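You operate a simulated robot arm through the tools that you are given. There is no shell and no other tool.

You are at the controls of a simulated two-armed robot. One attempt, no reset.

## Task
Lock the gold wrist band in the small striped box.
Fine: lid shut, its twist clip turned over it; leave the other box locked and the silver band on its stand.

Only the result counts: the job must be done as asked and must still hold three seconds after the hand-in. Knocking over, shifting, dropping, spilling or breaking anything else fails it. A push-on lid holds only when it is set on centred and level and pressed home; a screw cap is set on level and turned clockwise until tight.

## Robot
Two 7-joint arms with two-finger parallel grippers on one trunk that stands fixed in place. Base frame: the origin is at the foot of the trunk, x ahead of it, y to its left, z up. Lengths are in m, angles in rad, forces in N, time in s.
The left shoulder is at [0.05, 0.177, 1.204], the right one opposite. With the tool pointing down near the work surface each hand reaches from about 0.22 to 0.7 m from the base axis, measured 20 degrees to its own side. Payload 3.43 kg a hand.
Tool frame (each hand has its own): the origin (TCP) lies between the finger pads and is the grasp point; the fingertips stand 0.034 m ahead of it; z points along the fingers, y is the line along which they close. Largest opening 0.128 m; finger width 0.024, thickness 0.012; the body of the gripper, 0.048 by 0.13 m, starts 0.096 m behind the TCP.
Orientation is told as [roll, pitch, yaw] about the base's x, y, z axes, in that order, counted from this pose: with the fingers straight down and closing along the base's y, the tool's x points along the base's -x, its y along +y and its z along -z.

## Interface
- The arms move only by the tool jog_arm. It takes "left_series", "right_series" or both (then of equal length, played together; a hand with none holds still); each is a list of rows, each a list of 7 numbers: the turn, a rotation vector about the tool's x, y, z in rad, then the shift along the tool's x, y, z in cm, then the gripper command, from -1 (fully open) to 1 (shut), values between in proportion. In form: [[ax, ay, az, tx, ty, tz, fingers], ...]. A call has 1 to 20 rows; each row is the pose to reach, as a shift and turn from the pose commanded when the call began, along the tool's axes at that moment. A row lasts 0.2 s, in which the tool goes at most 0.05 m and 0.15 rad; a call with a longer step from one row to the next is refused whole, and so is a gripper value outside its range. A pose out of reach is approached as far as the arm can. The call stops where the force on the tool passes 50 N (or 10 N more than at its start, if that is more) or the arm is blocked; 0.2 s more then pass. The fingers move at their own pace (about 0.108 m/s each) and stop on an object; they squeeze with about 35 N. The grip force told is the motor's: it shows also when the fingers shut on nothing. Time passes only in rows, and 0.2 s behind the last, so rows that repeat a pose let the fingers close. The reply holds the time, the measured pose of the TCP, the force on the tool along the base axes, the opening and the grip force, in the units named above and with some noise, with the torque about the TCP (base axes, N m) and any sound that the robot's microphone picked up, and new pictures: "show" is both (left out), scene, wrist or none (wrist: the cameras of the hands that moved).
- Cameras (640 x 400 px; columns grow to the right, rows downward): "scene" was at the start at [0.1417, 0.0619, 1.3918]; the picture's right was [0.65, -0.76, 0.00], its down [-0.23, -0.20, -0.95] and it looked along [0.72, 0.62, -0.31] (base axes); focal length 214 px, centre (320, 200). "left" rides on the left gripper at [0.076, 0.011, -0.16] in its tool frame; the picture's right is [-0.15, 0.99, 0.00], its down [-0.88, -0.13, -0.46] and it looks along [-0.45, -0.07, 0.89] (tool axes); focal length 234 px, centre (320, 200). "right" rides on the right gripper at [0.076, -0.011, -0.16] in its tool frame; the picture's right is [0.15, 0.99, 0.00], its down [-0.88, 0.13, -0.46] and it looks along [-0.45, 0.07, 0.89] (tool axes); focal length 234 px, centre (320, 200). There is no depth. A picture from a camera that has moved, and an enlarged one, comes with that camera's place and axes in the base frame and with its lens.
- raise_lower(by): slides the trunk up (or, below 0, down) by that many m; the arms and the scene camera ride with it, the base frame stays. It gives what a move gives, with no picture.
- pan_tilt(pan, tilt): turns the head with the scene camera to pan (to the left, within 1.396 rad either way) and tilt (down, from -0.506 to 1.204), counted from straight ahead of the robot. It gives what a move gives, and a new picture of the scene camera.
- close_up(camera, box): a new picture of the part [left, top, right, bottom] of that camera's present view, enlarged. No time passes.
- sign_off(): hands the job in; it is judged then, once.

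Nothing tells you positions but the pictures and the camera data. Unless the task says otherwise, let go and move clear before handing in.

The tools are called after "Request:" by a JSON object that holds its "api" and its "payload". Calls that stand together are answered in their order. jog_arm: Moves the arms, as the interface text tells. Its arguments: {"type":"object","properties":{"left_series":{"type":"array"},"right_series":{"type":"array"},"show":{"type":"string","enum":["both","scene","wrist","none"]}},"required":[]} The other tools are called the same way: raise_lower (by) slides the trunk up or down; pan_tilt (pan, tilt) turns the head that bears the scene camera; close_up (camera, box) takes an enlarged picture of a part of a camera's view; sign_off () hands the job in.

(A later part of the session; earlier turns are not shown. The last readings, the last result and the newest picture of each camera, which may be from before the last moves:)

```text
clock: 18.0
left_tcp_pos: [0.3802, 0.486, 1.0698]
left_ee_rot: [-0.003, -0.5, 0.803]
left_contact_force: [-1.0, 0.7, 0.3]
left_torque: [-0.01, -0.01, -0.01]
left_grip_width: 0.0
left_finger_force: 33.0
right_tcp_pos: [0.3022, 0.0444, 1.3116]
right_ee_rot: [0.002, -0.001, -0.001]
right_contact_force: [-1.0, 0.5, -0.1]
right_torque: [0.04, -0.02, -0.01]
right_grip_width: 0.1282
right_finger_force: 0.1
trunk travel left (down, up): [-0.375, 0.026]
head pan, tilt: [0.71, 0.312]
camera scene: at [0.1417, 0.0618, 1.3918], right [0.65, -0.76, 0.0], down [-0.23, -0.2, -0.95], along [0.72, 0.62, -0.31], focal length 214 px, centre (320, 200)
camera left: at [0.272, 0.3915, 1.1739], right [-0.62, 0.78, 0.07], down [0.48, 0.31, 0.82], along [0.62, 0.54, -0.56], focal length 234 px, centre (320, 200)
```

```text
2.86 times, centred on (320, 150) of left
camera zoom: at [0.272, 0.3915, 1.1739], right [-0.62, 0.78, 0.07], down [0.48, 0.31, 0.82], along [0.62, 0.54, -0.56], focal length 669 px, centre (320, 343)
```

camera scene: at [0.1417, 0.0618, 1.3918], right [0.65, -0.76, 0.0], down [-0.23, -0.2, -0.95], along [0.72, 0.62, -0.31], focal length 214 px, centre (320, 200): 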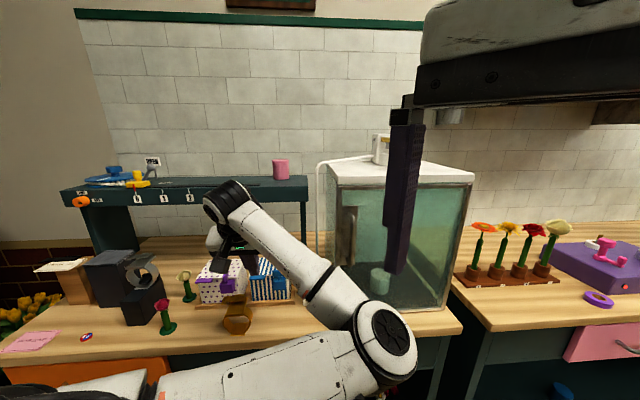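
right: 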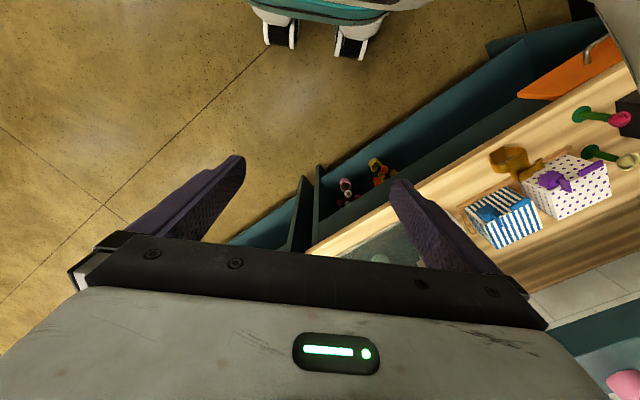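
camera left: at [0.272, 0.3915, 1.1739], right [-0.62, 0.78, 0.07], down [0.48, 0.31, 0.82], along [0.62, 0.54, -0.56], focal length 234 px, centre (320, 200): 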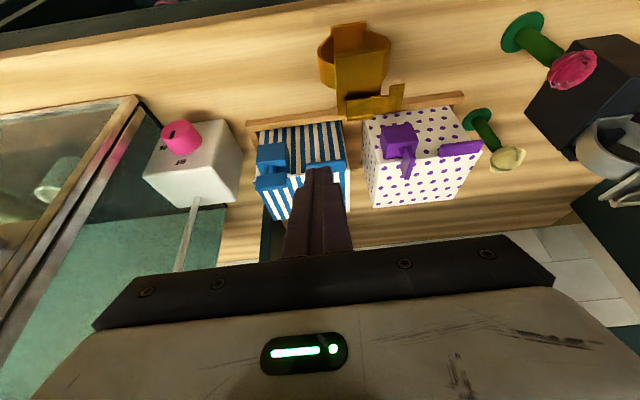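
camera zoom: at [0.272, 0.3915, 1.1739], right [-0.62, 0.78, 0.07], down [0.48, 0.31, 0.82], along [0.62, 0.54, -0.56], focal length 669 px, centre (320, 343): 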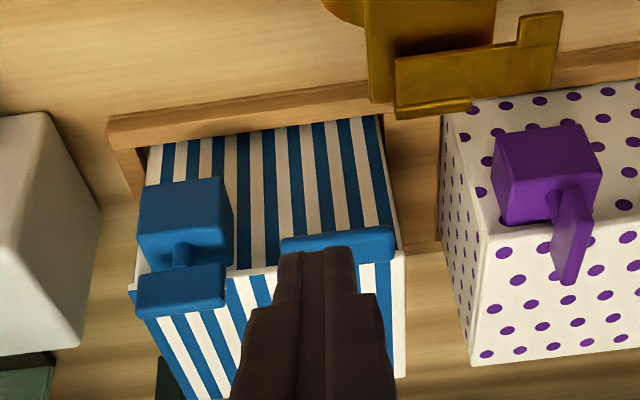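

At ~29° pitch the hand moves freely. The tab seems to sit at lid-top level (bottom z≈1.0) overhanging the front by ~15 mm; I'll lower the closed fingertips in front of it, between the clip block and the band.

Request:
{"api": "jog_arm", "payload": {"left_series": [[0, 0, 0, 0.2, -0.5, 0.2, 1], [0, 0, 0, 1.3, -0.59, 2.2, 1], [0, 0, 0, 2.4, -0.59, 4.2, 1], [0, 0, 0, 3.3, -0.59, 5.7, 1], [0, 0, 0, 3.88, -0.59, 6.75, 1], [0, 0, 0, 3.88, -0.59, 6.75, 1]], "show": "both"}}

Request:
{"api": "close_up", "payload": {"camera": "left", "box": [220, 80, 420, 220]}}

```text
clock: 19.6
left_tcp_pos: [0.3787, 0.4987, 1.0077]
left_ee_rot: [-0.004, -0.535, 0.843]
left_contact_force: [-0.7, -0.5, -0.7]
left_torque: [-0.02, 0.0, 0.0]
left_grip_width: 0.0001
left_finger_force: 32.7
right_tcp_pos: [0.3026, 0.0446, 1.3112]
right_ee_rot: [0.001, 0.0, -0.002]
right_contact_force: [0.1, 0.7, -0.5]
right_torque: [0.03, 0.0, 0.0]
right_grip_width: 0.1276
right_finger_force: 0.1
trunk travel left (down, up): [-0.375, 0.026]
head pan, tilt: [0.71, 0.312]
stopped in row 6 (left hand): the arm was blocked; the commanded pose is now the measured one
camera scene: at [0.1416, 0.0621, 1.3918], right [0.65, -0.76, 0.0], down [-0.23, -0.2, -0.95], along [0.72, 0.62, -0.31], focal length 214 px, centre (320, 200)
camera left: at [0.2713, 0.398, 1.1053], right [-0.65, 0.75, 0.07], down [0.44, 0.31, 0.84], along [0.61, 0.58, -0.54], focal length 234 px, centre (320, 200)
```

scene: 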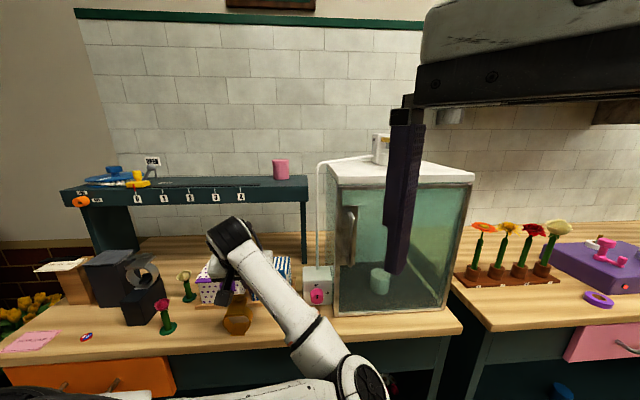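
left: 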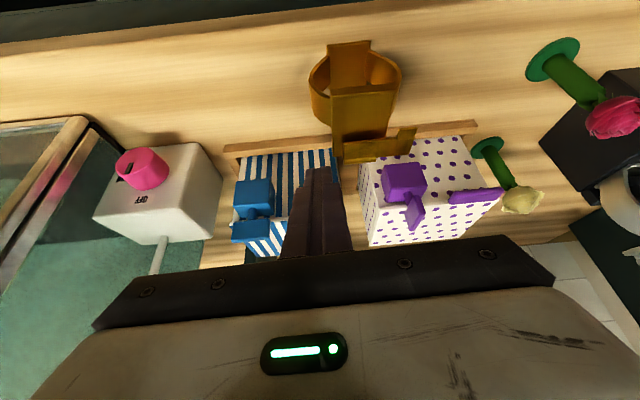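

```text
2.86 times, centred on (320, 150) of left
camera zoom: at [0.2713, 0.398, 1.1053], right [-0.65, 0.75, 0.07], down [0.44, 0.31, 0.84], along [0.61, 0.58, -0.54], focal length 669 px, centre (320, 343)
```

zoom: 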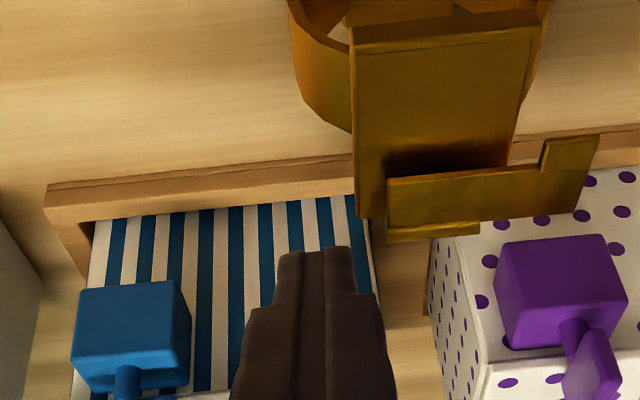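

The arm hits its limit again at low height when pitched forward, with its elbow dropped low. I'll rise, level the hand, and lower the trunk so the shoulder sits lower relative to the work.

Request:
{"api": "jog_arm", "payload": {"left_series": [[0, 0.0, 0, -1.5, 0, -2.6, 1], [0, 0.1, 0, -3.5, 0, -6, 1], [0, 0.2, 0, -5.5, 0, -9.2, 1], [0, 0.32, 0, -7.5, 0, -12.6, 1], [0, 0.43, 0, -9.5, 0, -16, 1], [0, 0.535, 0, -11.5, 0, -19.4, 1], [0, 0.535, 0, -12.7, 0, -21.5, 1], [0, 0.535, 0, -12.7, 0, -21.5, 1]], "show": "both"}}

```text
clock: 21.4
left_tcp_pos: [0.3767, 0.498, 1.2551]
left_ee_rot: [-0.004, 0.004, 0.838]
left_contact_force: [-0.6, -0.4, -0.4]
left_torque: [0.01, 0.03, -0.01]
left_grip_width: 0.0
left_finger_force: 33.1
right_tcp_pos: [0.3021, 0.0444, 1.3111]
right_ee_rot: [0.001, 0.0, -0.001]
right_contact_force: [0.5, -0.1, 0.3]
right_torque: [0.04, 0.01, -0.02]
right_grip_width: 0.128
right_finger_force: 0.1
trunk travel left (down, up): [-0.375, 0.026]
head pan, tilt: [0.71, 0.312]
camera scene: at [0.1418, 0.0621, 1.3917], right [0.65, -0.76, 0.0], down [-0.23, -0.2, -0.95], along [0.72, 0.62, -0.31], focal length 214 px, centre (320, 200)
camera left: at [0.3173, 0.4503, 1.4151], right [-0.64, 0.77, 0.0], down [0.69, 0.57, 0.45], along [0.35, 0.29, -0.89], focal length 234 px, centre (320, 200)
```

scene: 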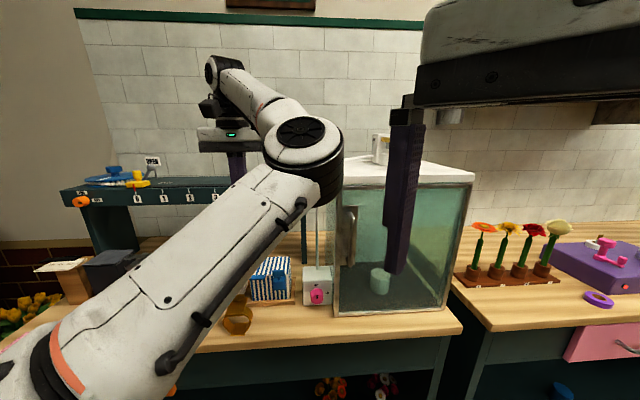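
left: 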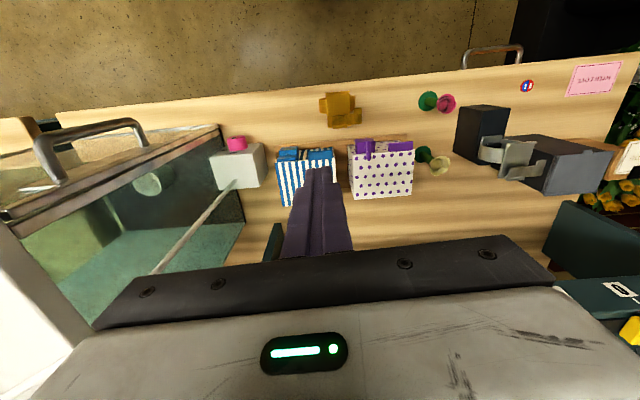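

The hand is level and high. I'll lower the trunk by 0.18 m; the fingertips will still stay about 6 cm above the band.

Request:
{"api": "raise_lower", "payload": {"by": -0.18}}

Request:
{"api": "pan_tilt", "payload": {"pan": 0.75, "tilt": 0.35}}

Request:
{"api": "close_up", "payload": {"camera": "scene", "box": [180, 160, 380, 300]}}

```text
clock: 23.4
left_tcp_pos: [0.3769, 0.4973, 1.0749]
left_ee_rot: [-0.003, 0.003, 0.837]
left_contact_force: [0.0, 0.5, 0.0]
left_torque: [-0.03, -0.02, 0.02]
left_grip_width: 0.0001
left_finger_force: 33.0
right_tcp_pos: [0.301, 0.0446, 1.1316]
right_ee_rot: [0.001, 0.002, -0.002]
right_contact_force: [-0.2, -0.3, -0.4]
right_torque: [0.0, -0.02, 0.0]
right_grip_width: 0.1278
right_finger_force: 0.0
trunk travel left (down, up): [-0.195, 0.206]
head pan, tilt: [0.71, 0.312]
```

```text
clock: 24.0
left_tcp_pos: [0.3773, 0.4973, 1.0754]
left_ee_rot: [-0.002, 0.002, 0.838]
left_contact_force: [-0.7, 0.0, 0.0]
left_torque: [0.05, 0.0, 0.0]
left_grip_width: 0.0
left_finger_force: 32.7
right_tcp_pos: [0.3023, 0.0444, 1.1313]
right_ee_rot: [0.0, -0.001, -0.001]
right_contact_force: [0.6, 0.6, -0.5]
right_torque: [-0.01, 0.02, -0.01]
right_grip_width: 0.128
right_finger_force: 0.0
trunk travel left (down, up): [-0.195, 0.206]
head pan, tilt: [0.75, 0.351]
camera scene: at [0.139, 0.0646, 1.2082], right [0.68, -0.73, 0.0], down [-0.25, -0.23, -0.94], along [0.69, 0.64, -0.34], focal length 214 px, centre (320, 200)
```

scene: 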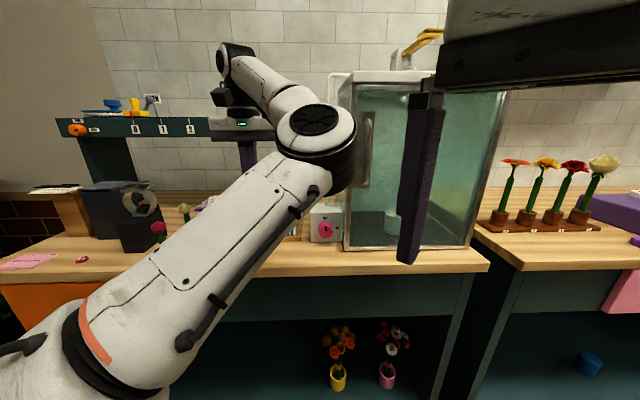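

```text
2.86 times, centred on (280, 230) of scene
camera zoom: at [0.139, 0.0646, 1.2082], right [0.68, -0.73, 0.0], down [-0.25, -0.23, -0.94], along [0.69, 0.64, -0.34], focal length 613 px, centre (434, 114)
```

zoom: 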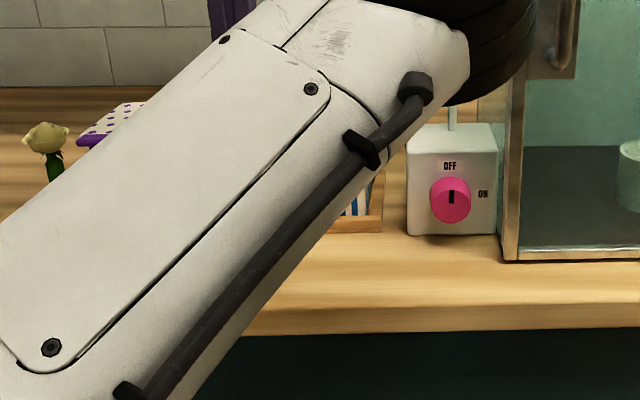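

The elbow now stays high. I'll pitch the fingers forward 40° again in front of the tab.

Request:
{"api": "jog_arm", "payload": {"left_series": [[0, 0, 0.053, 0.6, -0.7, 0, 1], [0, -0.14, 0.053, 1.35, -1.52, 0, 1], [0, -0.28, 0.053, 1.35, -1.52, 0.2, 1], [0, -0.42, 0.053, 1.35, -1.52, 0.4, 1], [0, -0.56, 0.053, 1.35, -1.52, 0.7, 1], [0, -0.7, 0.053, 1.35, -1.52, 1.0, 1], [0, -0.7, 0.053, 1.35, -1.52, 1.0, 1]], "show": "both"}}

Request:
{"api": "close_up", "payload": {"camera": "left", "box": [220, 60, 420, 200]}}

```text
clock: 25.0
left_tcp_pos: [0.3759, 0.4811, 1.072]
left_ee_rot: [0.0, -0.346, 0.795]
left_contact_force: [0.4, -0.3, 0.4]
left_torque: [-0.01, -0.02, 0.0]
left_grip_width: 0.0
left_finger_force: 32.7
right_tcp_pos: [0.3057, 0.033, 1.1294]
right_ee_rot: [-0.037, 0.001, -0.017]
right_contact_force: [-5.0, -30.3, 7.0]
right_torque: [1.37, -0.23, -0.02]
right_grip_width: 0.1103
right_finger_force: 0.0
trunk travel left (down, up): [-0.195, 0.206]
head pan, tilt: [0.75, 0.351]
stopped in row 4 (right hand): the force on the tool passed its limit at 60 N (the readings are from after the stop); the commanded pose is now the measured one
camera scene: at [0.139, 0.0647, 1.2082], right [0.68, -0.73, 0.0], down [-0.25, -0.23, -0.94], along [0.69, 0.64, -0.34], focal length 214 px, centre (320, 200)
camera left: at [0.2803, 0.4001, 1.1959], right [-0.61, 0.79, 0.05], down [0.56, 0.39, 0.73], along [0.56, 0.47, -0.68], focal length 234 px, centre (320, 200)
```

scene: 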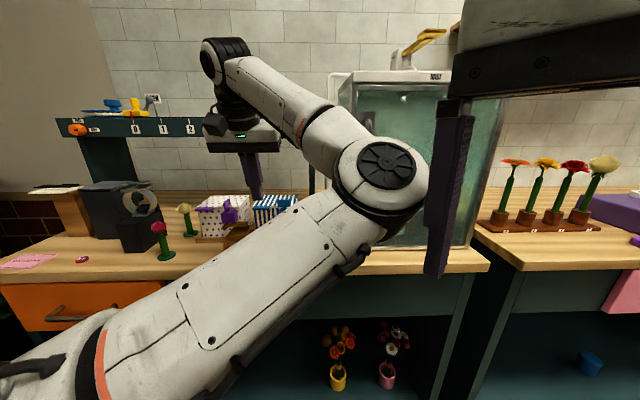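
left: 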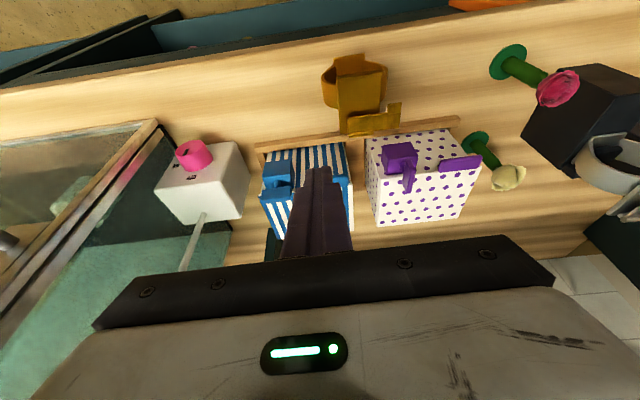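

```text
2.86 times, centred on (320, 130) of left
camera zoom: at [0.2803, 0.4001, 1.1959], right [-0.61, 0.79, 0.05], down [0.56, 0.39, 0.73], along [0.56, 0.47, -0.68], focal length 669 px, centre (320, 400)
```

zoom: 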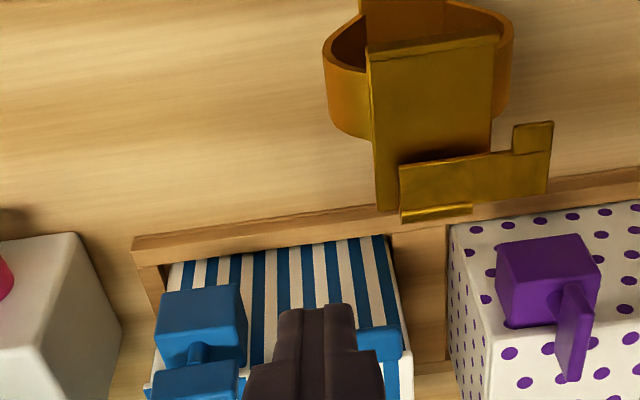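

The left elbow pressed against the right hand, so I'll move the right arm well out of the way to the robot's right before continuing.

Request:
{"api": "jog_arm", "payload": {"right_series": [[0, 0, 0, 0, -2, 0, -1], [0, 0, 0, 0, -6, 0, -1], [0, 0, 0, 0, -10, 0, -1], [0, 0, 0, 0.5, -14, 0, -1], [0, 0, 0, 1, -18, 0, -1], [0, 0, 0, 1.5, -22, 0, -1], [0, 0, 0, 2, -26, 0, -1], [0, 0, 0, 2, -28, 0, -1], [0, 0, 0, 2, -28, 0, -1]], "show": "scene"}}

```text
clock: 27.0
left_tcp_pos: [0.3783, 0.4791, 1.0738]
left_ee_rot: [-0.003, -0.346, 0.792]
left_contact_force: [0.4, -0.4, 0.5]
left_torque: [-0.02, -0.01, 0.01]
left_grip_width: 0.0
left_finger_force: 32.7
right_tcp_pos: [0.282, -0.2447, 1.1375]
right_ee_rot: [-0.03, 0.001, -0.013]
right_contact_force: [0.5, -0.4, -0.6]
right_torque: [-0.04, 0.0, -0.01]
right_grip_width: 0.128
right_finger_force: 0.1
trunk travel left (down, up): [-0.195, 0.206]
head pan, tilt: [0.75, 0.351]
camera scene: at [0.139, 0.0646, 1.2082], right [0.68, -0.73, 0.0], down [-0.25, -0.23, -0.94], along [0.69, 0.64, -0.34], focal length 214 px, centre (320, 200)
```

scene: 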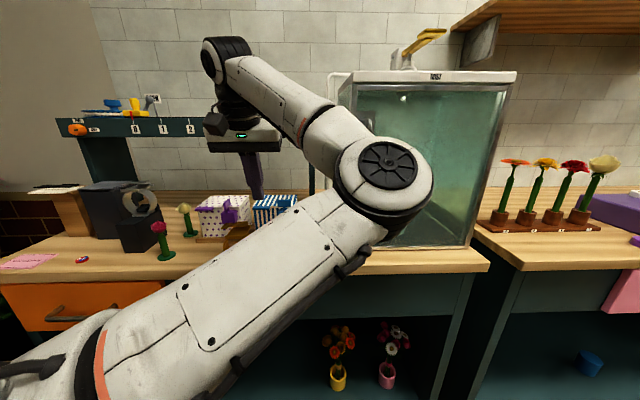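

The right arm is clear. I'll continue pitching the left hand forward.

Request:
{"api": "jog_arm", "payload": {"left_series": [[0, -0.12, 0, 0, 0, 0, 1], [0, -0.24, 0, 0, 0, 0, 1], [0, -0.36, 0, 0, 0, 0, 1], [0, -0.36, 0, 0, 0, 0, 1]], "show": "both"}}

```text
clock: 28.0
left_tcp_pos: [0.3715, 0.488, 1.0735]
left_ee_rot: [-0.016, -0.708, 0.826]
left_contact_force: [-0.2, -0.3, 0.3]
left_torque: [0.01, 0.01, -0.03]
left_grip_width: 0.0
left_finger_force: 33.0
right_tcp_pos: [0.2813, -0.2439, 1.1371]
right_ee_rot: [-0.029, 0.002, -0.015]
right_contact_force: [0.1, 0.3, 0.2]
right_torque: [-0.02, -0.03, -0.01]
right_grip_width: 0.1281
right_finger_force: 0.1
trunk travel left (down, up): [-0.195, 0.206]
head pan, tilt: [0.75, 0.351]
camera scene: at [0.139, 0.0646, 1.2082], right [0.68, -0.73, 0.0], down [-0.25, -0.23, -0.94], along [0.69, 0.64, -0.34], focal length 214 px, centre (320, 200)
camera left: at [0.252, 0.3794, 1.1443], right [-0.65, 0.76, 0.08], down [0.34, 0.19, 0.92], along [0.68, 0.62, -0.38], focal length 234 px, centre (320, 200)
```

scene: 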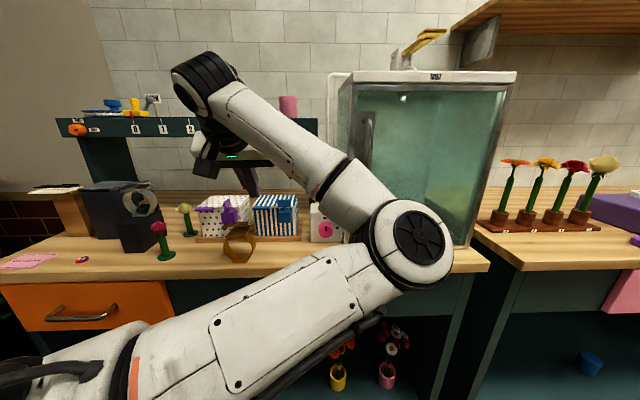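
left: 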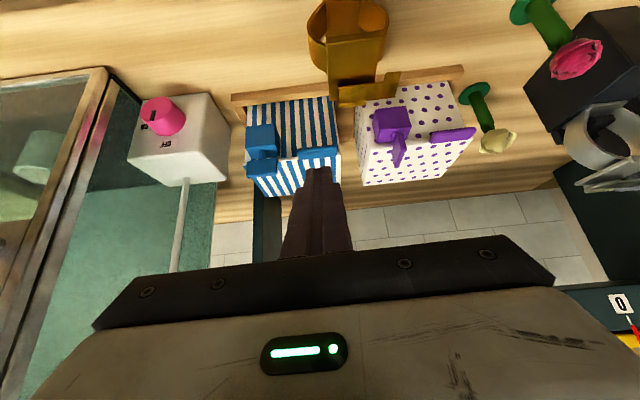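

At 40° it starts to drift, so I'll use about 29° pitch at this lower trunk height and lower in front of the tab.

Request:
{"api": "jog_arm", "payload": {"left_series": [[0, 0.1, 0, -0.3, -0.3, 0, 1], [0, 0.206, 0, 0.5, -0.54, 1.0, 1], [0, 0.206, 0, 1.7, -0.54, 2.6, 1], [0, 0.206, 0, 3.01, -0.54, 4.27, 1], [0, 0.206, 0, 3.01, -0.54, 4.27, 1]], "show": "both"}}

Request:
{"api": "close_up", "payload": {"camera": "scene", "box": [180, 130, 340, 270]}}

Request:
{"api": "close_up", "payload": {"camera": "left", "box": [220, 80, 420, 220]}}

```text
clock: 29.2
left_tcp_pos: [0.3856, 0.4772, 1.0198]
left_ee_rot: [-0.001, -0.504, 0.793]
left_contact_force: [0.1, -0.2, 1.0]
left_torque: [-0.01, -0.01, 0.02]
left_grip_width: 0.0
left_finger_force: 33.2
right_tcp_pos: [0.2823, -0.244, 1.1358]
right_ee_rot: [-0.031, 0.002, -0.013]
right_contact_force: [-0.1, -0.1, -0.7]
right_torque: [0.02, -0.01, 0.01]
right_grip_width: 0.1278
right_finger_force: 0.0
trunk travel left (down, up): [-0.195, 0.206]
head pan, tilt: [0.75, 0.351]
camera scene: at [0.139, 0.0646, 1.2082], right [0.68, -0.73, 0.0], down [-0.25, -0.23, -0.94], along [0.69, 0.64, -0.34], focal length 214 px, centre (320, 200)
camera left: at [0.2762, 0.3851, 1.1229], right [-0.61, 0.79, 0.07], down [0.48, 0.3, 0.82], along [0.63, 0.54, -0.56], focal length 234 px, centre (320, 200)
```

scene: 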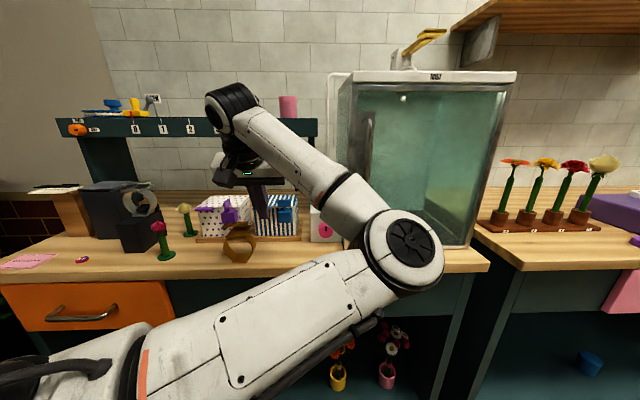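
left: 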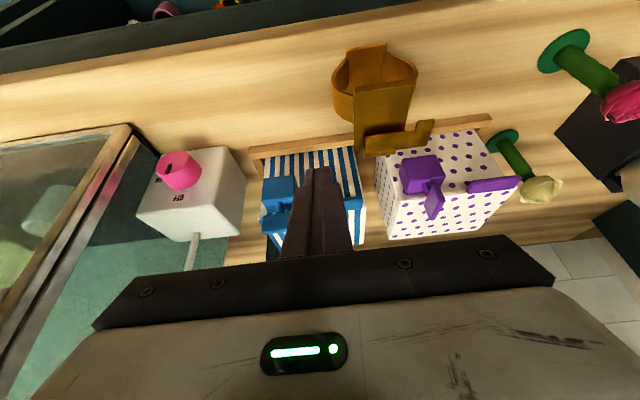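

```text
2.86 times, centred on (260, 200) of scene
camera zoom: at [0.139, 0.0646, 1.2082], right [0.68, -0.73, 0.0], down [-0.25, -0.23, -0.94], along [0.69, 0.64, -0.34], focal length 613 px, centre (491, 200)
```

zoom: 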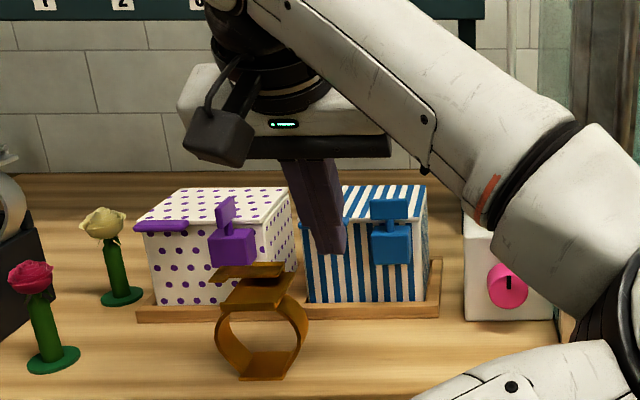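

```text
2.86 times, centred on (320, 150) of left
camera zoom: at [0.2762, 0.3851, 1.1229], right [-0.61, 0.79, 0.07], down [0.48, 0.3, 0.82], along [0.63, 0.54, -0.56], focal length 669 px, centre (320, 343)
```

zoom: 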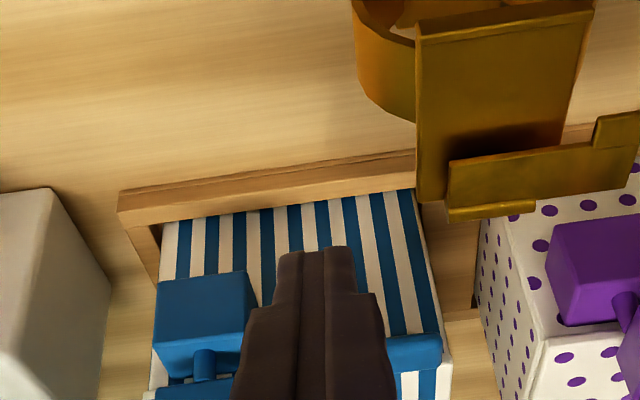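

The scene camera now shows everything clearly. I'll lower the fingertips below tab level and slide them toward the box front in small steps.

Request:
{"api": "jog_arm", "payload": {"left_series": [[0, 0, 0, 0.5, 0.4, 0.9, 1], [0, 0, 0, 1.35, 0.6, 2.45, 1], [0, 0, 0, 0.5, 0.6, 2.93, 1], [0, 0, 0, -0.22, 0.6, 3.32, 1], [0, 0, 0, -0.22, 0.6, 3.32, 1]], "show": "both"}}

Request:
{"api": "close_up", "payload": {"camera": "scene", "box": [200, 150, 320, 270]}}

Request:
{"api": "close_up", "payload": {"camera": "left", "box": [240, 120, 400, 240]}}

```text
clock: 30.4
left_tcp_pos: [0.3939, 0.4958, 0.9937]
left_ee_rot: [-0.002, -0.503, 0.793]
left_contact_force: [0.8, -0.1, -0.7]
left_torque: [0.01, -0.03, 0.02]
left_grip_width: 0.0001
left_finger_force: 33.2
right_tcp_pos: [0.2814, -0.2432, 1.1367]
right_ee_rot: [-0.03, 0.002, -0.015]
right_contact_force: [0.5, 0.0, 0.4]
right_torque: [0.01, 0.02, -0.02]
right_grip_width: 0.1282
right_finger_force: 0.1
trunk travel left (down, up): [-0.195, 0.206]
head pan, tilt: [0.75, 0.351]
camera scene: at [0.139, 0.0646, 1.2082], right [0.68, -0.73, 0.0], down [-0.25, -0.23, -0.94], along [0.69, 0.64, -0.34], focal length 214 px, centre (320, 200)
camera left: at [0.2845, 0.4028, 1.0956], right [-0.61, 0.79, 0.07], down [0.48, 0.3, 0.82], along [0.63, 0.54, -0.56], focal length 234 px, centre (320, 200)
```

scene: 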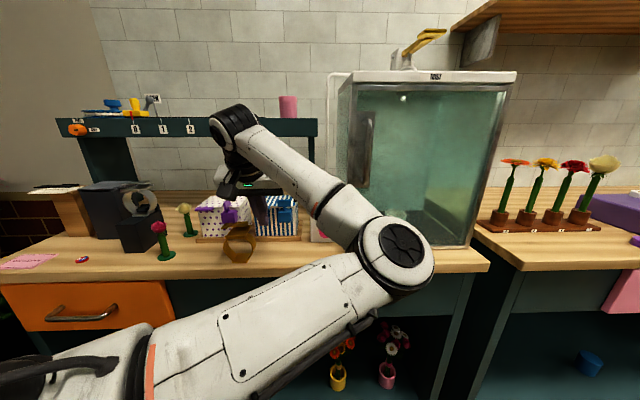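
left: 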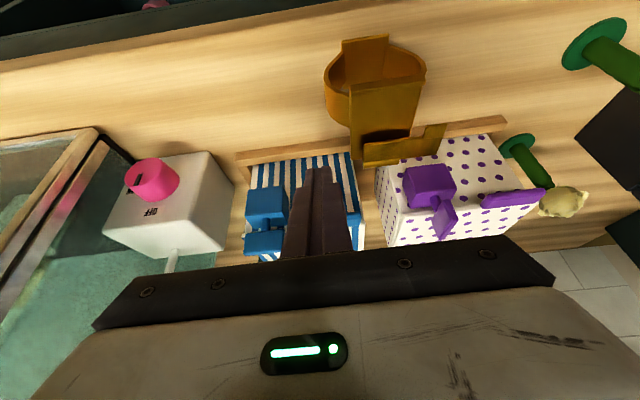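

```text
3.33 times, centred on (260, 210) of scene
camera zoom: at [0.139, 0.0646, 1.2082], right [0.68, -0.73, 0.0], down [-0.25, -0.23, -0.94], along [0.69, 0.64, -0.34], focal length 715 px, centre (520, 167)
```

zoom: 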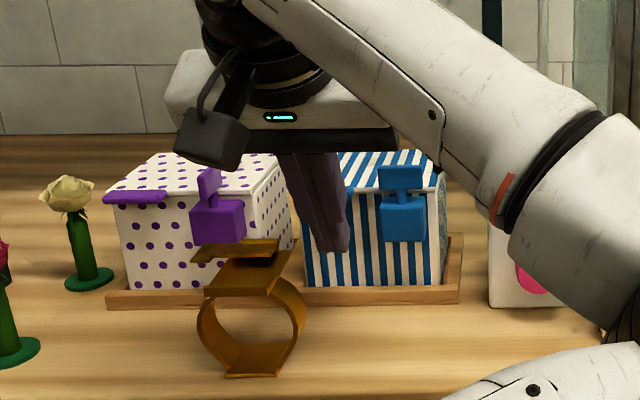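

```text
3.33 times, centred on (320, 180) of left
camera zoom: at [0.2845, 0.4028, 1.0956], right [-0.61, 0.79, 0.07], down [0.48, 0.3, 0.82], along [0.63, 0.54, -0.56], focal length 781 px, centre (320, 267)
```

zoom: 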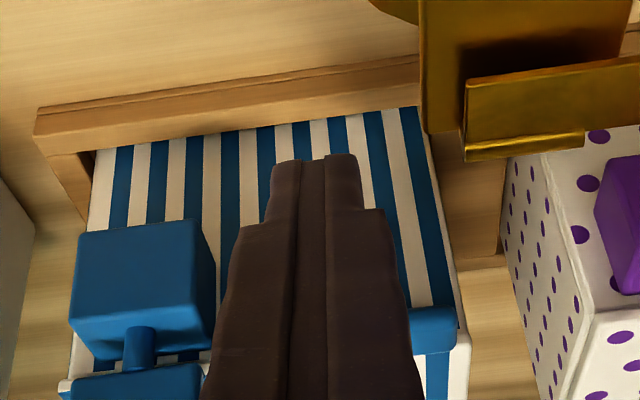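

The fingertips are about 1 cm short of contact under the tab's right half. I'll slide in slightly and begin lifting straight up, watching force.

Request:
{"api": "jog_arm", "payload": {"left_series": [[0, 0, 0, -0.4, 0, 0.2, 1], [0, 0, 0, -0.79, 0, 0.43, 1], [0, 0, 0, -1.27, 0, -0.45, 1], [0, 0, 0, -1.75, 0, -1.32, 1], [0, 0, 0, -2.16, 0, -1.95, 1], [0, 0, 0, -2.57, 0, -2.58, 1], [0, 0, 0, -2.57, 0, -2.58, 1]], "show": "both"}}

Request:
{"api": "close_up", "payload": {"camera": "scene", "box": [200, 150, 320, 270]}}

Request:
{"api": "close_up", "payload": {"camera": "left", "box": [240, 120, 400, 240]}}

```text
clock: 32.0
left_tcp_pos: [0.4013, 0.5037, 1.0281]
left_ee_rot: [-0.002, -0.503, 0.793]
left_contact_force: [0.0, -0.3, -0.2]
left_torque: [-0.02, 0.03, 0.03]
left_grip_width: 0.0
left_finger_force: 33.0
right_tcp_pos: [0.2804, -0.2437, 1.137]
right_ee_rot: [-0.029, 0.002, -0.015]
right_contact_force: [0.3, 0.9, -0.4]
right_torque: [-0.04, -0.01, -0.03]
right_grip_width: 0.1281
right_finger_force: 0.1
trunk travel left (down, up): [-0.195, 0.206]
head pan, tilt: [0.75, 0.351]
camera scene: at [0.139, 0.0646, 1.2082], right [0.68, -0.73, 0.0], down [-0.25, -0.23, -0.94], along [0.69, 0.64, -0.34], focal length 214 px, centre (320, 200)
camera left: at [0.2915, 0.4097, 1.1306], right [-0.61, 0.79, 0.07], down [0.48, 0.3, 0.82], along [0.63, 0.54, -0.56], focal length 234 px, centre (320, 200)
```

scene: 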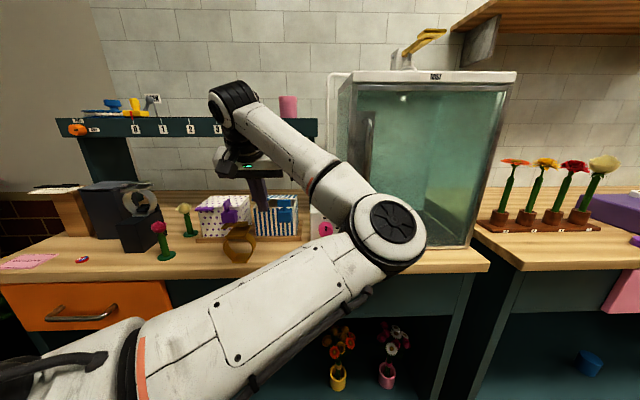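
left: 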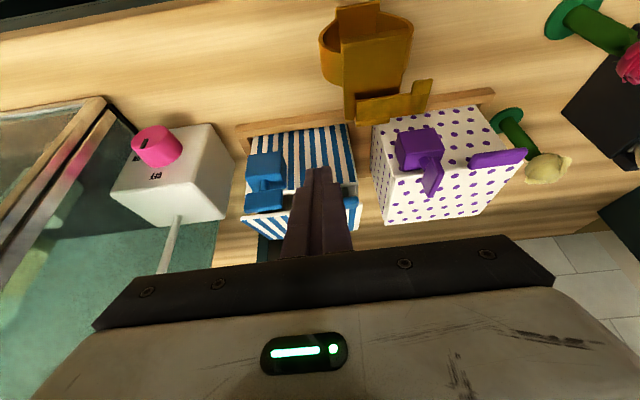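

```text
3.33 times, centred on (260, 210) of scene
camera zoom: at [0.139, 0.0646, 1.2082], right [0.68, -0.73, 0.0], down [-0.25, -0.23, -0.94], along [0.69, 0.64, -0.34], focal length 715 px, centre (520, 167)
```

zoom: 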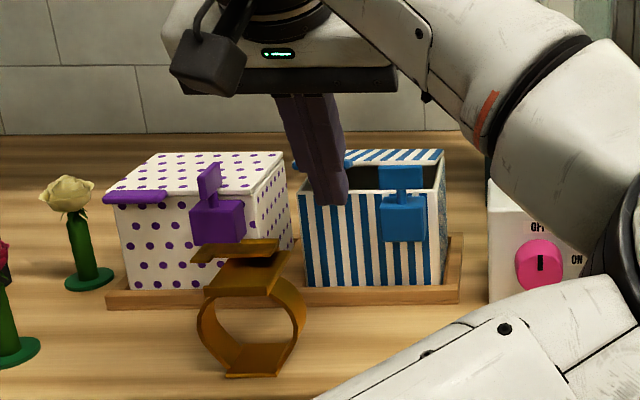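

```text
3.33 times, centred on (320, 180) of left
camera zoom: at [0.2915, 0.4097, 1.1306], right [-0.61, 0.79, 0.07], down [0.48, 0.3, 0.82], along [0.63, 0.54, -0.56], focal length 781 px, centre (320, 267)
```

zoom: 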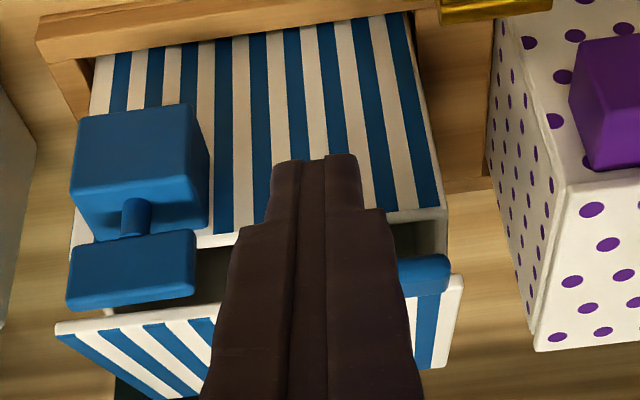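

The lid is hinged at the back and is swinging open with almost no force. I'll follow its arc upward and inward.

Request:
{"api": "jog_arm", "payload": {"left_series": [[0, 0, 0, -0.7, 0, -0.9, 1], [0, 0, 0, -1.41, 0, -1.73, 1], [0, 0, 0, -2.9, 0, -2.7, 1], [0, 0, 0, -4.49, 0, -3.58, 1], [0, 0, 0, -6.2, 0, -4.0, 1], [0, 0, 0, -8.05, 0, -4.24, 1], [0, 0, 0, -8.05, 0, -4.24, 1]], "show": "both"}}

Request:
{"api": "close_up", "payload": {"camera": "scene", "box": [200, 130, 340, 270]}}

```text
clock: 33.6
left_tcp_pos: [0.4352, 0.5374, 1.1053]
left_ee_rot: [-0.002, -0.502, 0.792]
left_contact_force: [0.8, -0.9, 0.1]
left_torque: [-0.01, 0.02, 0.0]
left_grip_width: 0.0004
left_finger_force: 33.1
right_tcp_pos: [0.2815, -0.2429, 1.1369]
right_ee_rot: [-0.03, 0.001, -0.014]
right_contact_force: [-0.2, -0.6, -0.5]
right_torque: [-0.02, 0.01, 0.03]
right_grip_width: 0.1279
right_finger_force: 0.1
trunk travel left (down, up): [-0.195, 0.206]
head pan, tilt: [0.75, 0.351]
camera scene: at [0.139, 0.0646, 1.2082], right [0.68, -0.73, 0.0], down [-0.25, -0.23, -0.94], along [0.69, 0.64, -0.34], focal length 214 px, centre (320, 200)
camera left: at [0.327, 0.4445, 1.2069], right [-0.61, 0.79, 0.07], down [0.48, 0.3, 0.82], along [0.63, 0.54, -0.56], focal length 234 px, centre (320, 200)
```

scene: 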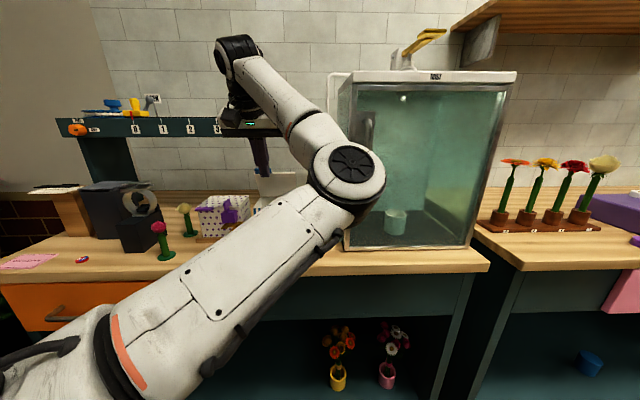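
left: 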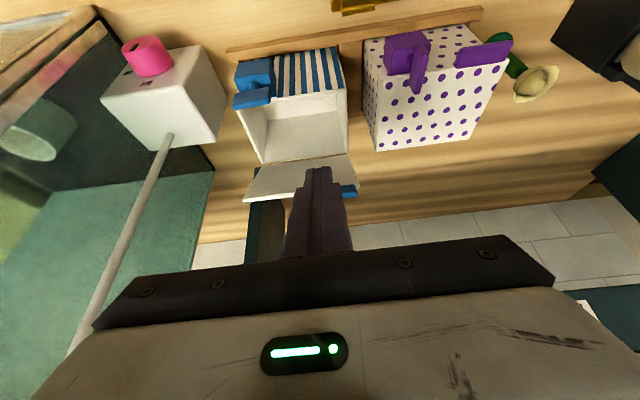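

```text
2.86 times, centred on (270, 200) of scene
camera zoom: at [0.139, 0.0646, 1.2082], right [0.68, -0.73, 0.0], down [-0.25, -0.23, -0.94], along [0.69, 0.64, -0.34], focal length 613 px, centre (463, 200)
```

zoom: 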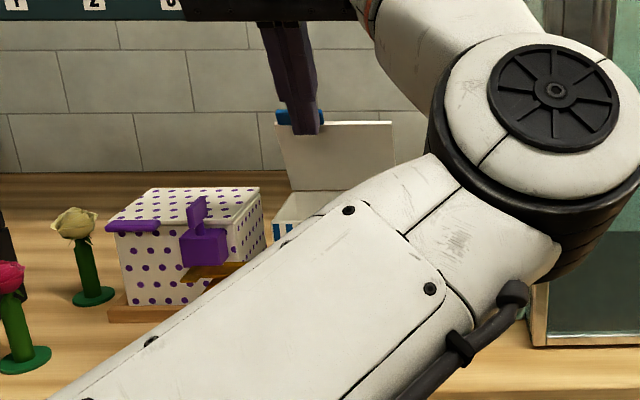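

The lid is about 65° open and the box is empty inside. I'll push it on past upright.

Request:
{"api": "jog_arm", "payload": {"left_series": [[0, 0, 0, -1.4, 0, 0.25, 1], [0, 0, 0, -2.82, 0, 0.47, 1], [0, 0, 0, -4.1, 0, 0.95, 1], [0, 0, 0, -5.36, 0, 1.47, 1], [0, 0, 0, -6.2, 0, 2.0, 1], [0, 0, 0, -6.84, 0, 2.51, 1], [0, 0, 0, -6.84, 0, 2.51, 1]], "show": "both"}}

Request:
{"api": "close_up", "payload": {"camera": "scene", "box": [200, 130, 340, 270]}}

```text
clock: 35.2
left_tcp_pos: [0.4873, 0.5914, 1.1155]
left_ee_rot: [-0.002, -0.501, 0.793]
left_contact_force: [1.3, 0.1, 0.3]
left_torque: [-0.03, 0.03, 0.0]
left_grip_width: 0.0001
left_finger_force: 32.4
right_tcp_pos: [0.2816, -0.2436, 1.1372]
right_ee_rot: [-0.031, 0.003, -0.013]
right_contact_force: [-0.4, 0.3, 0.2]
right_torque: [0.0, 0.01, 0.02]
right_grip_width: 0.1281
right_finger_force: 0.1
trunk travel left (down, up): [-0.195, 0.206]
head pan, tilt: [0.75, 0.351]
camera scene: at [0.139, 0.0646, 1.2082], right [0.68, -0.73, 0.0], down [-0.25, -0.23, -0.94], along [0.69, 0.64, -0.34], focal length 214 px, centre (320, 200)
camera left: at [0.3776, 0.4979, 1.2178], right [-0.61, 0.79, 0.07], down [0.48, 0.3, 0.82], along [0.63, 0.54, -0.56], focal length 234 px, centre (320, 200)
```

scene: 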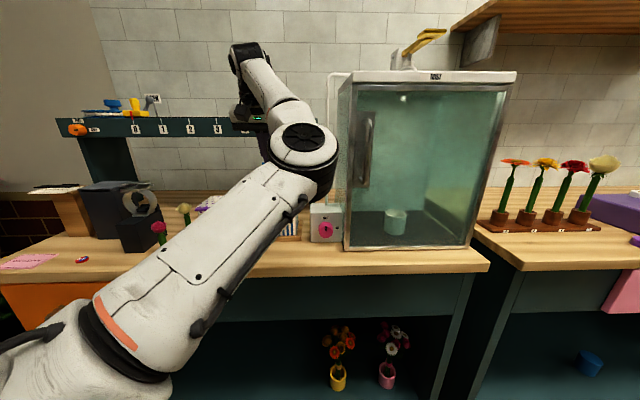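
left: 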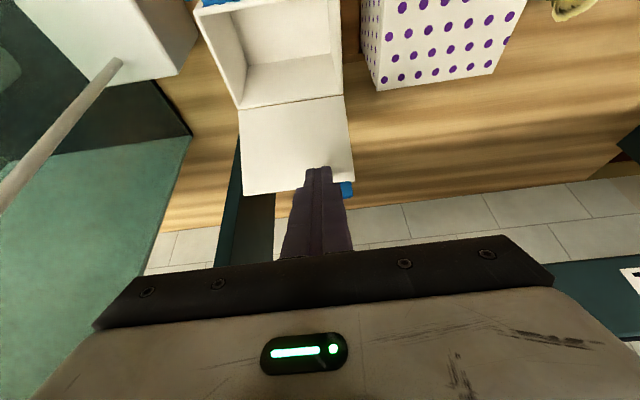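

```text
2.86 times, centred on (270, 200) of scene
camera zoom: at [0.139, 0.0646, 1.2082], right [0.68, -0.73, 0.0], down [-0.25, -0.23, -0.94], along [0.69, 0.64, -0.34], focal length 613 px, centre (463, 200)
```

zoom: 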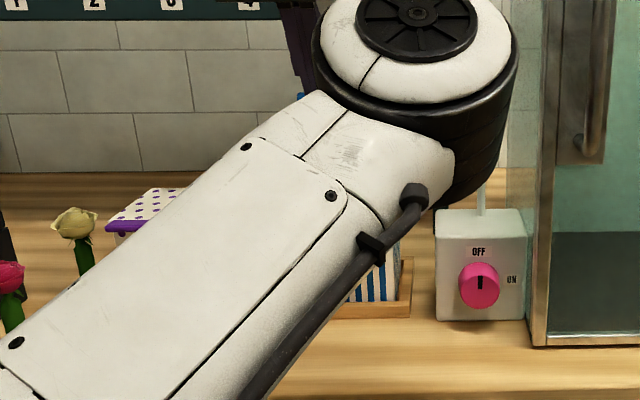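

The lid should now be just past upright. I'll draw the hand back a little to see whether it stays open.

Request:
{"api": "jog_arm", "payload": {"left_series": [[0, 0, 0, 1.0, 0, -0.6, 1], [0, 0, 0, 2.0, 0, -1.2, 1], [0, 0, 0, 3.0, 0, -2.0, 1], [0, 0, 0, 3.0, 0, -2.0, 1], [0, 0, 0, 3.0, 0, -2.0, 1]], "show": "wrist"}}

Request:
{"api": "close_up", "payload": {"camera": "left", "box": [200, 0, 400, 220]}}

```text
clock: 36.4
left_tcp_pos: [0.4615, 0.5652, 1.1168]
left_ee_rot: [-0.004, -0.504, 0.793]
left_contact_force: [-0.4, -0.2, 0.3]
left_torque: [-0.01, -0.01, 0.01]
left_grip_width: 0.0
left_finger_force: 32.9
right_tcp_pos: [0.2801, -0.2431, 1.1363]
right_ee_rot: [-0.03, 0.001, -0.014]
right_contact_force: [0.0, -0.3, -0.1]
right_torque: [0.01, 0.03, 0.0]
right_grip_width: 0.128
right_finger_force: 0.0
trunk travel left (down, up): [-0.195, 0.206]
head pan, tilt: [0.75, 0.351]
camera left: at [0.3522, 0.4724, 1.2198], right [-0.61, 0.79, 0.07], down [0.48, 0.3, 0.82], along [0.63, 0.54, -0.56], focal length 234 px, centre (320, 200)
```

left: 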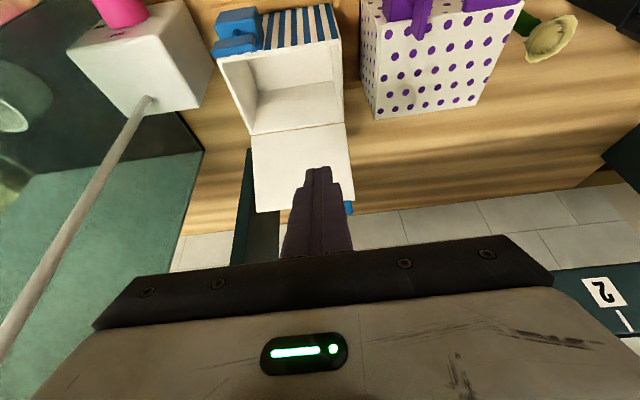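

```text
1.82 times, centred on (300, 110) of left
camera zoom: at [0.3522, 0.4724, 1.2198], right [-0.61, 0.79, 0.07], down [0.48, 0.3, 0.82], along [0.63, 0.54, -0.56], focal length 426 px, centre (356, 364)
```

zoom: 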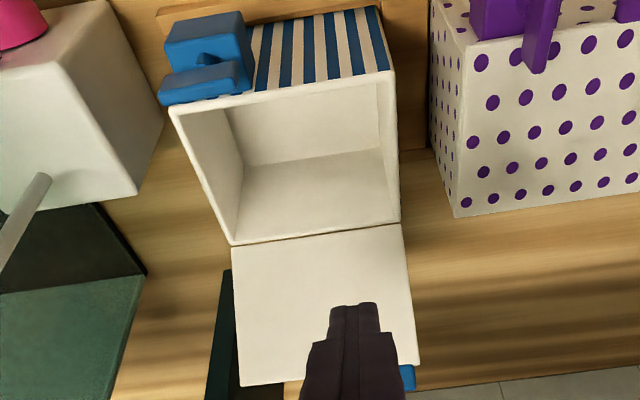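

The lid rests open about 20° past upright by itself. I'll draw the hand back so the scene camera can see, then measure the band against the box.

Request:
{"api": "jog_arm", "payload": {"left_series": [[0, 0, 0, 2.8, 0, -1.6, 1], [0, 0, 0, 5.6, 0, -3.1, 1], [0, 0, 0, 8.5, 0, -4.7, 1], [0, 0, 0, 11.4, 0, -6.3, 1], [0, 0, 0, 11.4, 0, -6.3, 1]], "show": "both"}}

Request:
{"api": "close_up", "payload": {"camera": "scene", "box": [200, 165, 312, 275]}}

Request:
{"api": "close_up", "payload": {"camera": "scene", "box": [216, 215, 266, 270]}}

Request:
{"api": "close_up", "payload": {"camera": "left", "box": [240, 40, 440, 200]}}

```text
clock: 37.6
left_tcp_pos: [0.3684, 0.4716, 1.118]
left_ee_rot: [-0.002, -0.504, 0.794]
left_contact_force: [-0.3, 0.0, -0.5]
left_torque: [-0.02, -0.01, -0.03]
left_grip_width: 0.0002
left_finger_force: 33.3
right_tcp_pos: [0.2808, -0.2435, 1.1358]
right_ee_rot: [-0.03, 0.002, -0.014]
right_contact_force: [-0.1, 1.3, 0.9]
right_torque: [0.02, 0.0, 0.0]
right_grip_width: 0.1281
right_finger_force: 0.0
trunk travel left (down, up): [-0.195, 0.206]
head pan, tilt: [0.75, 0.351]
camera scene: at [0.139, 0.0646, 1.2082], right [0.68, -0.73, 0.0], down [-0.25, -0.23, -0.94], along [0.69, 0.64, -0.34], focal length 214 px, centre (320, 200)
camera left: at [0.2601, 0.3783, 1.2206], right [-0.61, 0.79, 0.07], down [0.48, 0.3, 0.82], along [0.63, 0.54, -0.56], focal length 234 px, centre (320, 200)
```

scene: 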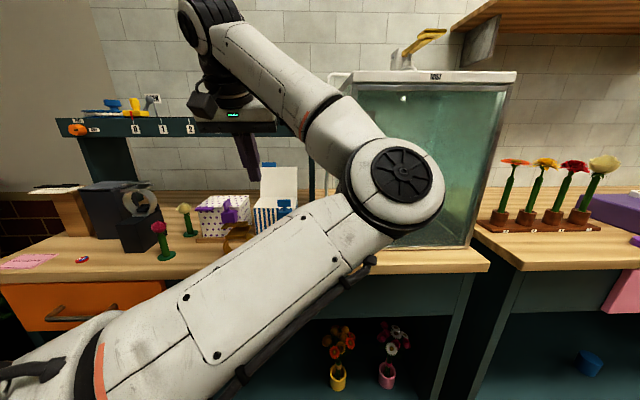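
left: 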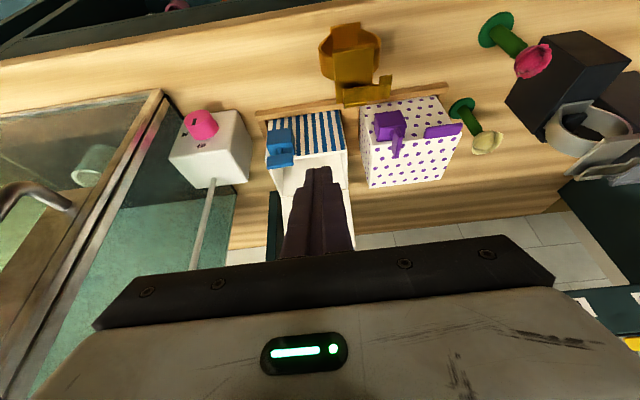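

```text
3.64 times, centred on (256, 220) of scene
camera zoom: at [0.139, 0.0646, 1.2082], right [0.68, -0.73, 0.0], down [-0.25, -0.23, -0.94], along [0.69, 0.64, -0.34], focal length 780 px, centre (553, 127)
```

zoom: 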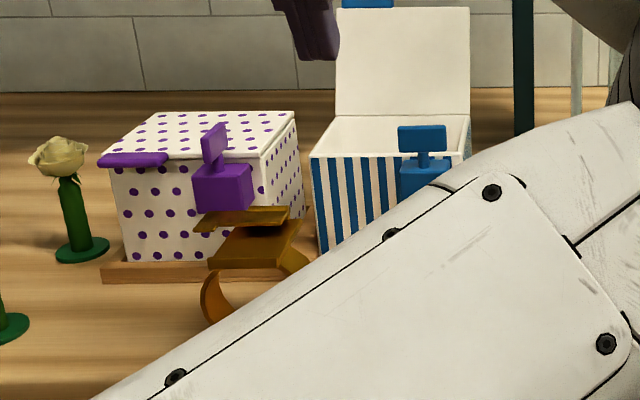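

```text
7.27 times, centred on (241, 242) of scene
camera zoom: at [0.139, 0.0646, 1.2082], right [0.68, -0.73, 0.0], down [-0.25, -0.23, -0.94], along [0.69, 0.64, -0.34], focal length 1560 px, centre (894, -109)
```

zoom: 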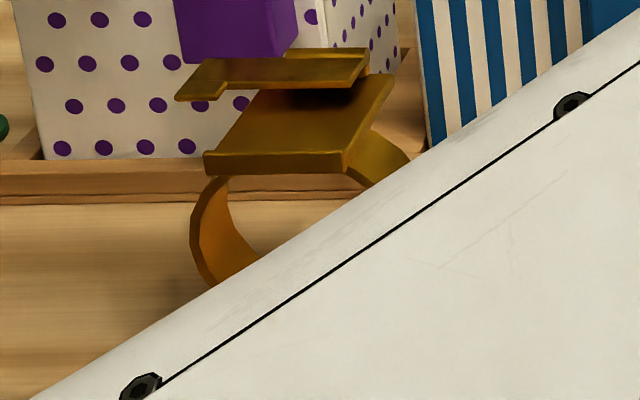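

```text
2.50 times, centred on (340, 120) of left
camera zoom: at [0.2601, 0.3783, 1.2206], right [-0.61, 0.79, 0.07], down [0.48, 0.3, 0.82], along [0.63, 0.54, -0.56], focal length 585 px, centre (270, 400)
```

zoom: 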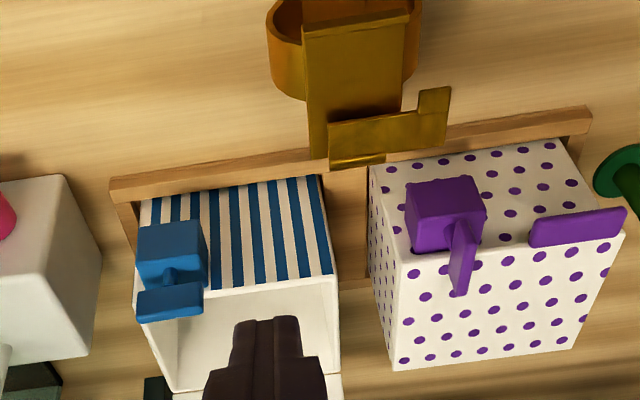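

Measured: table z≈0.90, band top plate ≈0.971 with a raised flap to ≈0.981, box rim ≈0.994 and floor ≈0.914. I'll grip the band's top plate front-to-back; first level the hand and turn it so the fingers close along the box depth.

Request:
{"api": "jog_arm", "payload": {"left_series": [[0, 0.13, 0, -0.7, 0, -1.2, 0.5], [0, 0.26, 0, -1.4, 0, -2.5, 0.2], [0, 0.39, 0, -1.9, 0, -3.5, -0.2], [0, 0.504, 0, -1.9, 0, -3.5, -0.328], [0, 0.504, 0, -1.9, 0, -3.5, -0.328]], "show": "none"}}

```text
clock: 38.8
left_tcp_pos: [0.3681, 0.4716, 1.1581]
left_ee_rot: [-0.001, 0.001, 0.792]
left_contact_force: [0.0, 0.8, -0.2]
left_torque: [0.01, 0.01, 0.02]
left_grip_width: 0.0852
left_finger_force: 0.0
right_tcp_pos: [0.2819, -0.2445, 1.1357]
right_ee_rot: [-0.031, 0.002, -0.014]
right_contact_force: [0.2, 0.6, 0.7]
right_torque: [-0.02, 0.04, 0.01]
right_grip_width: 0.1279
right_finger_force: 0.1
trunk travel left (down, up): [-0.195, 0.206]
head pan, tilt: [0.75, 0.351]
```

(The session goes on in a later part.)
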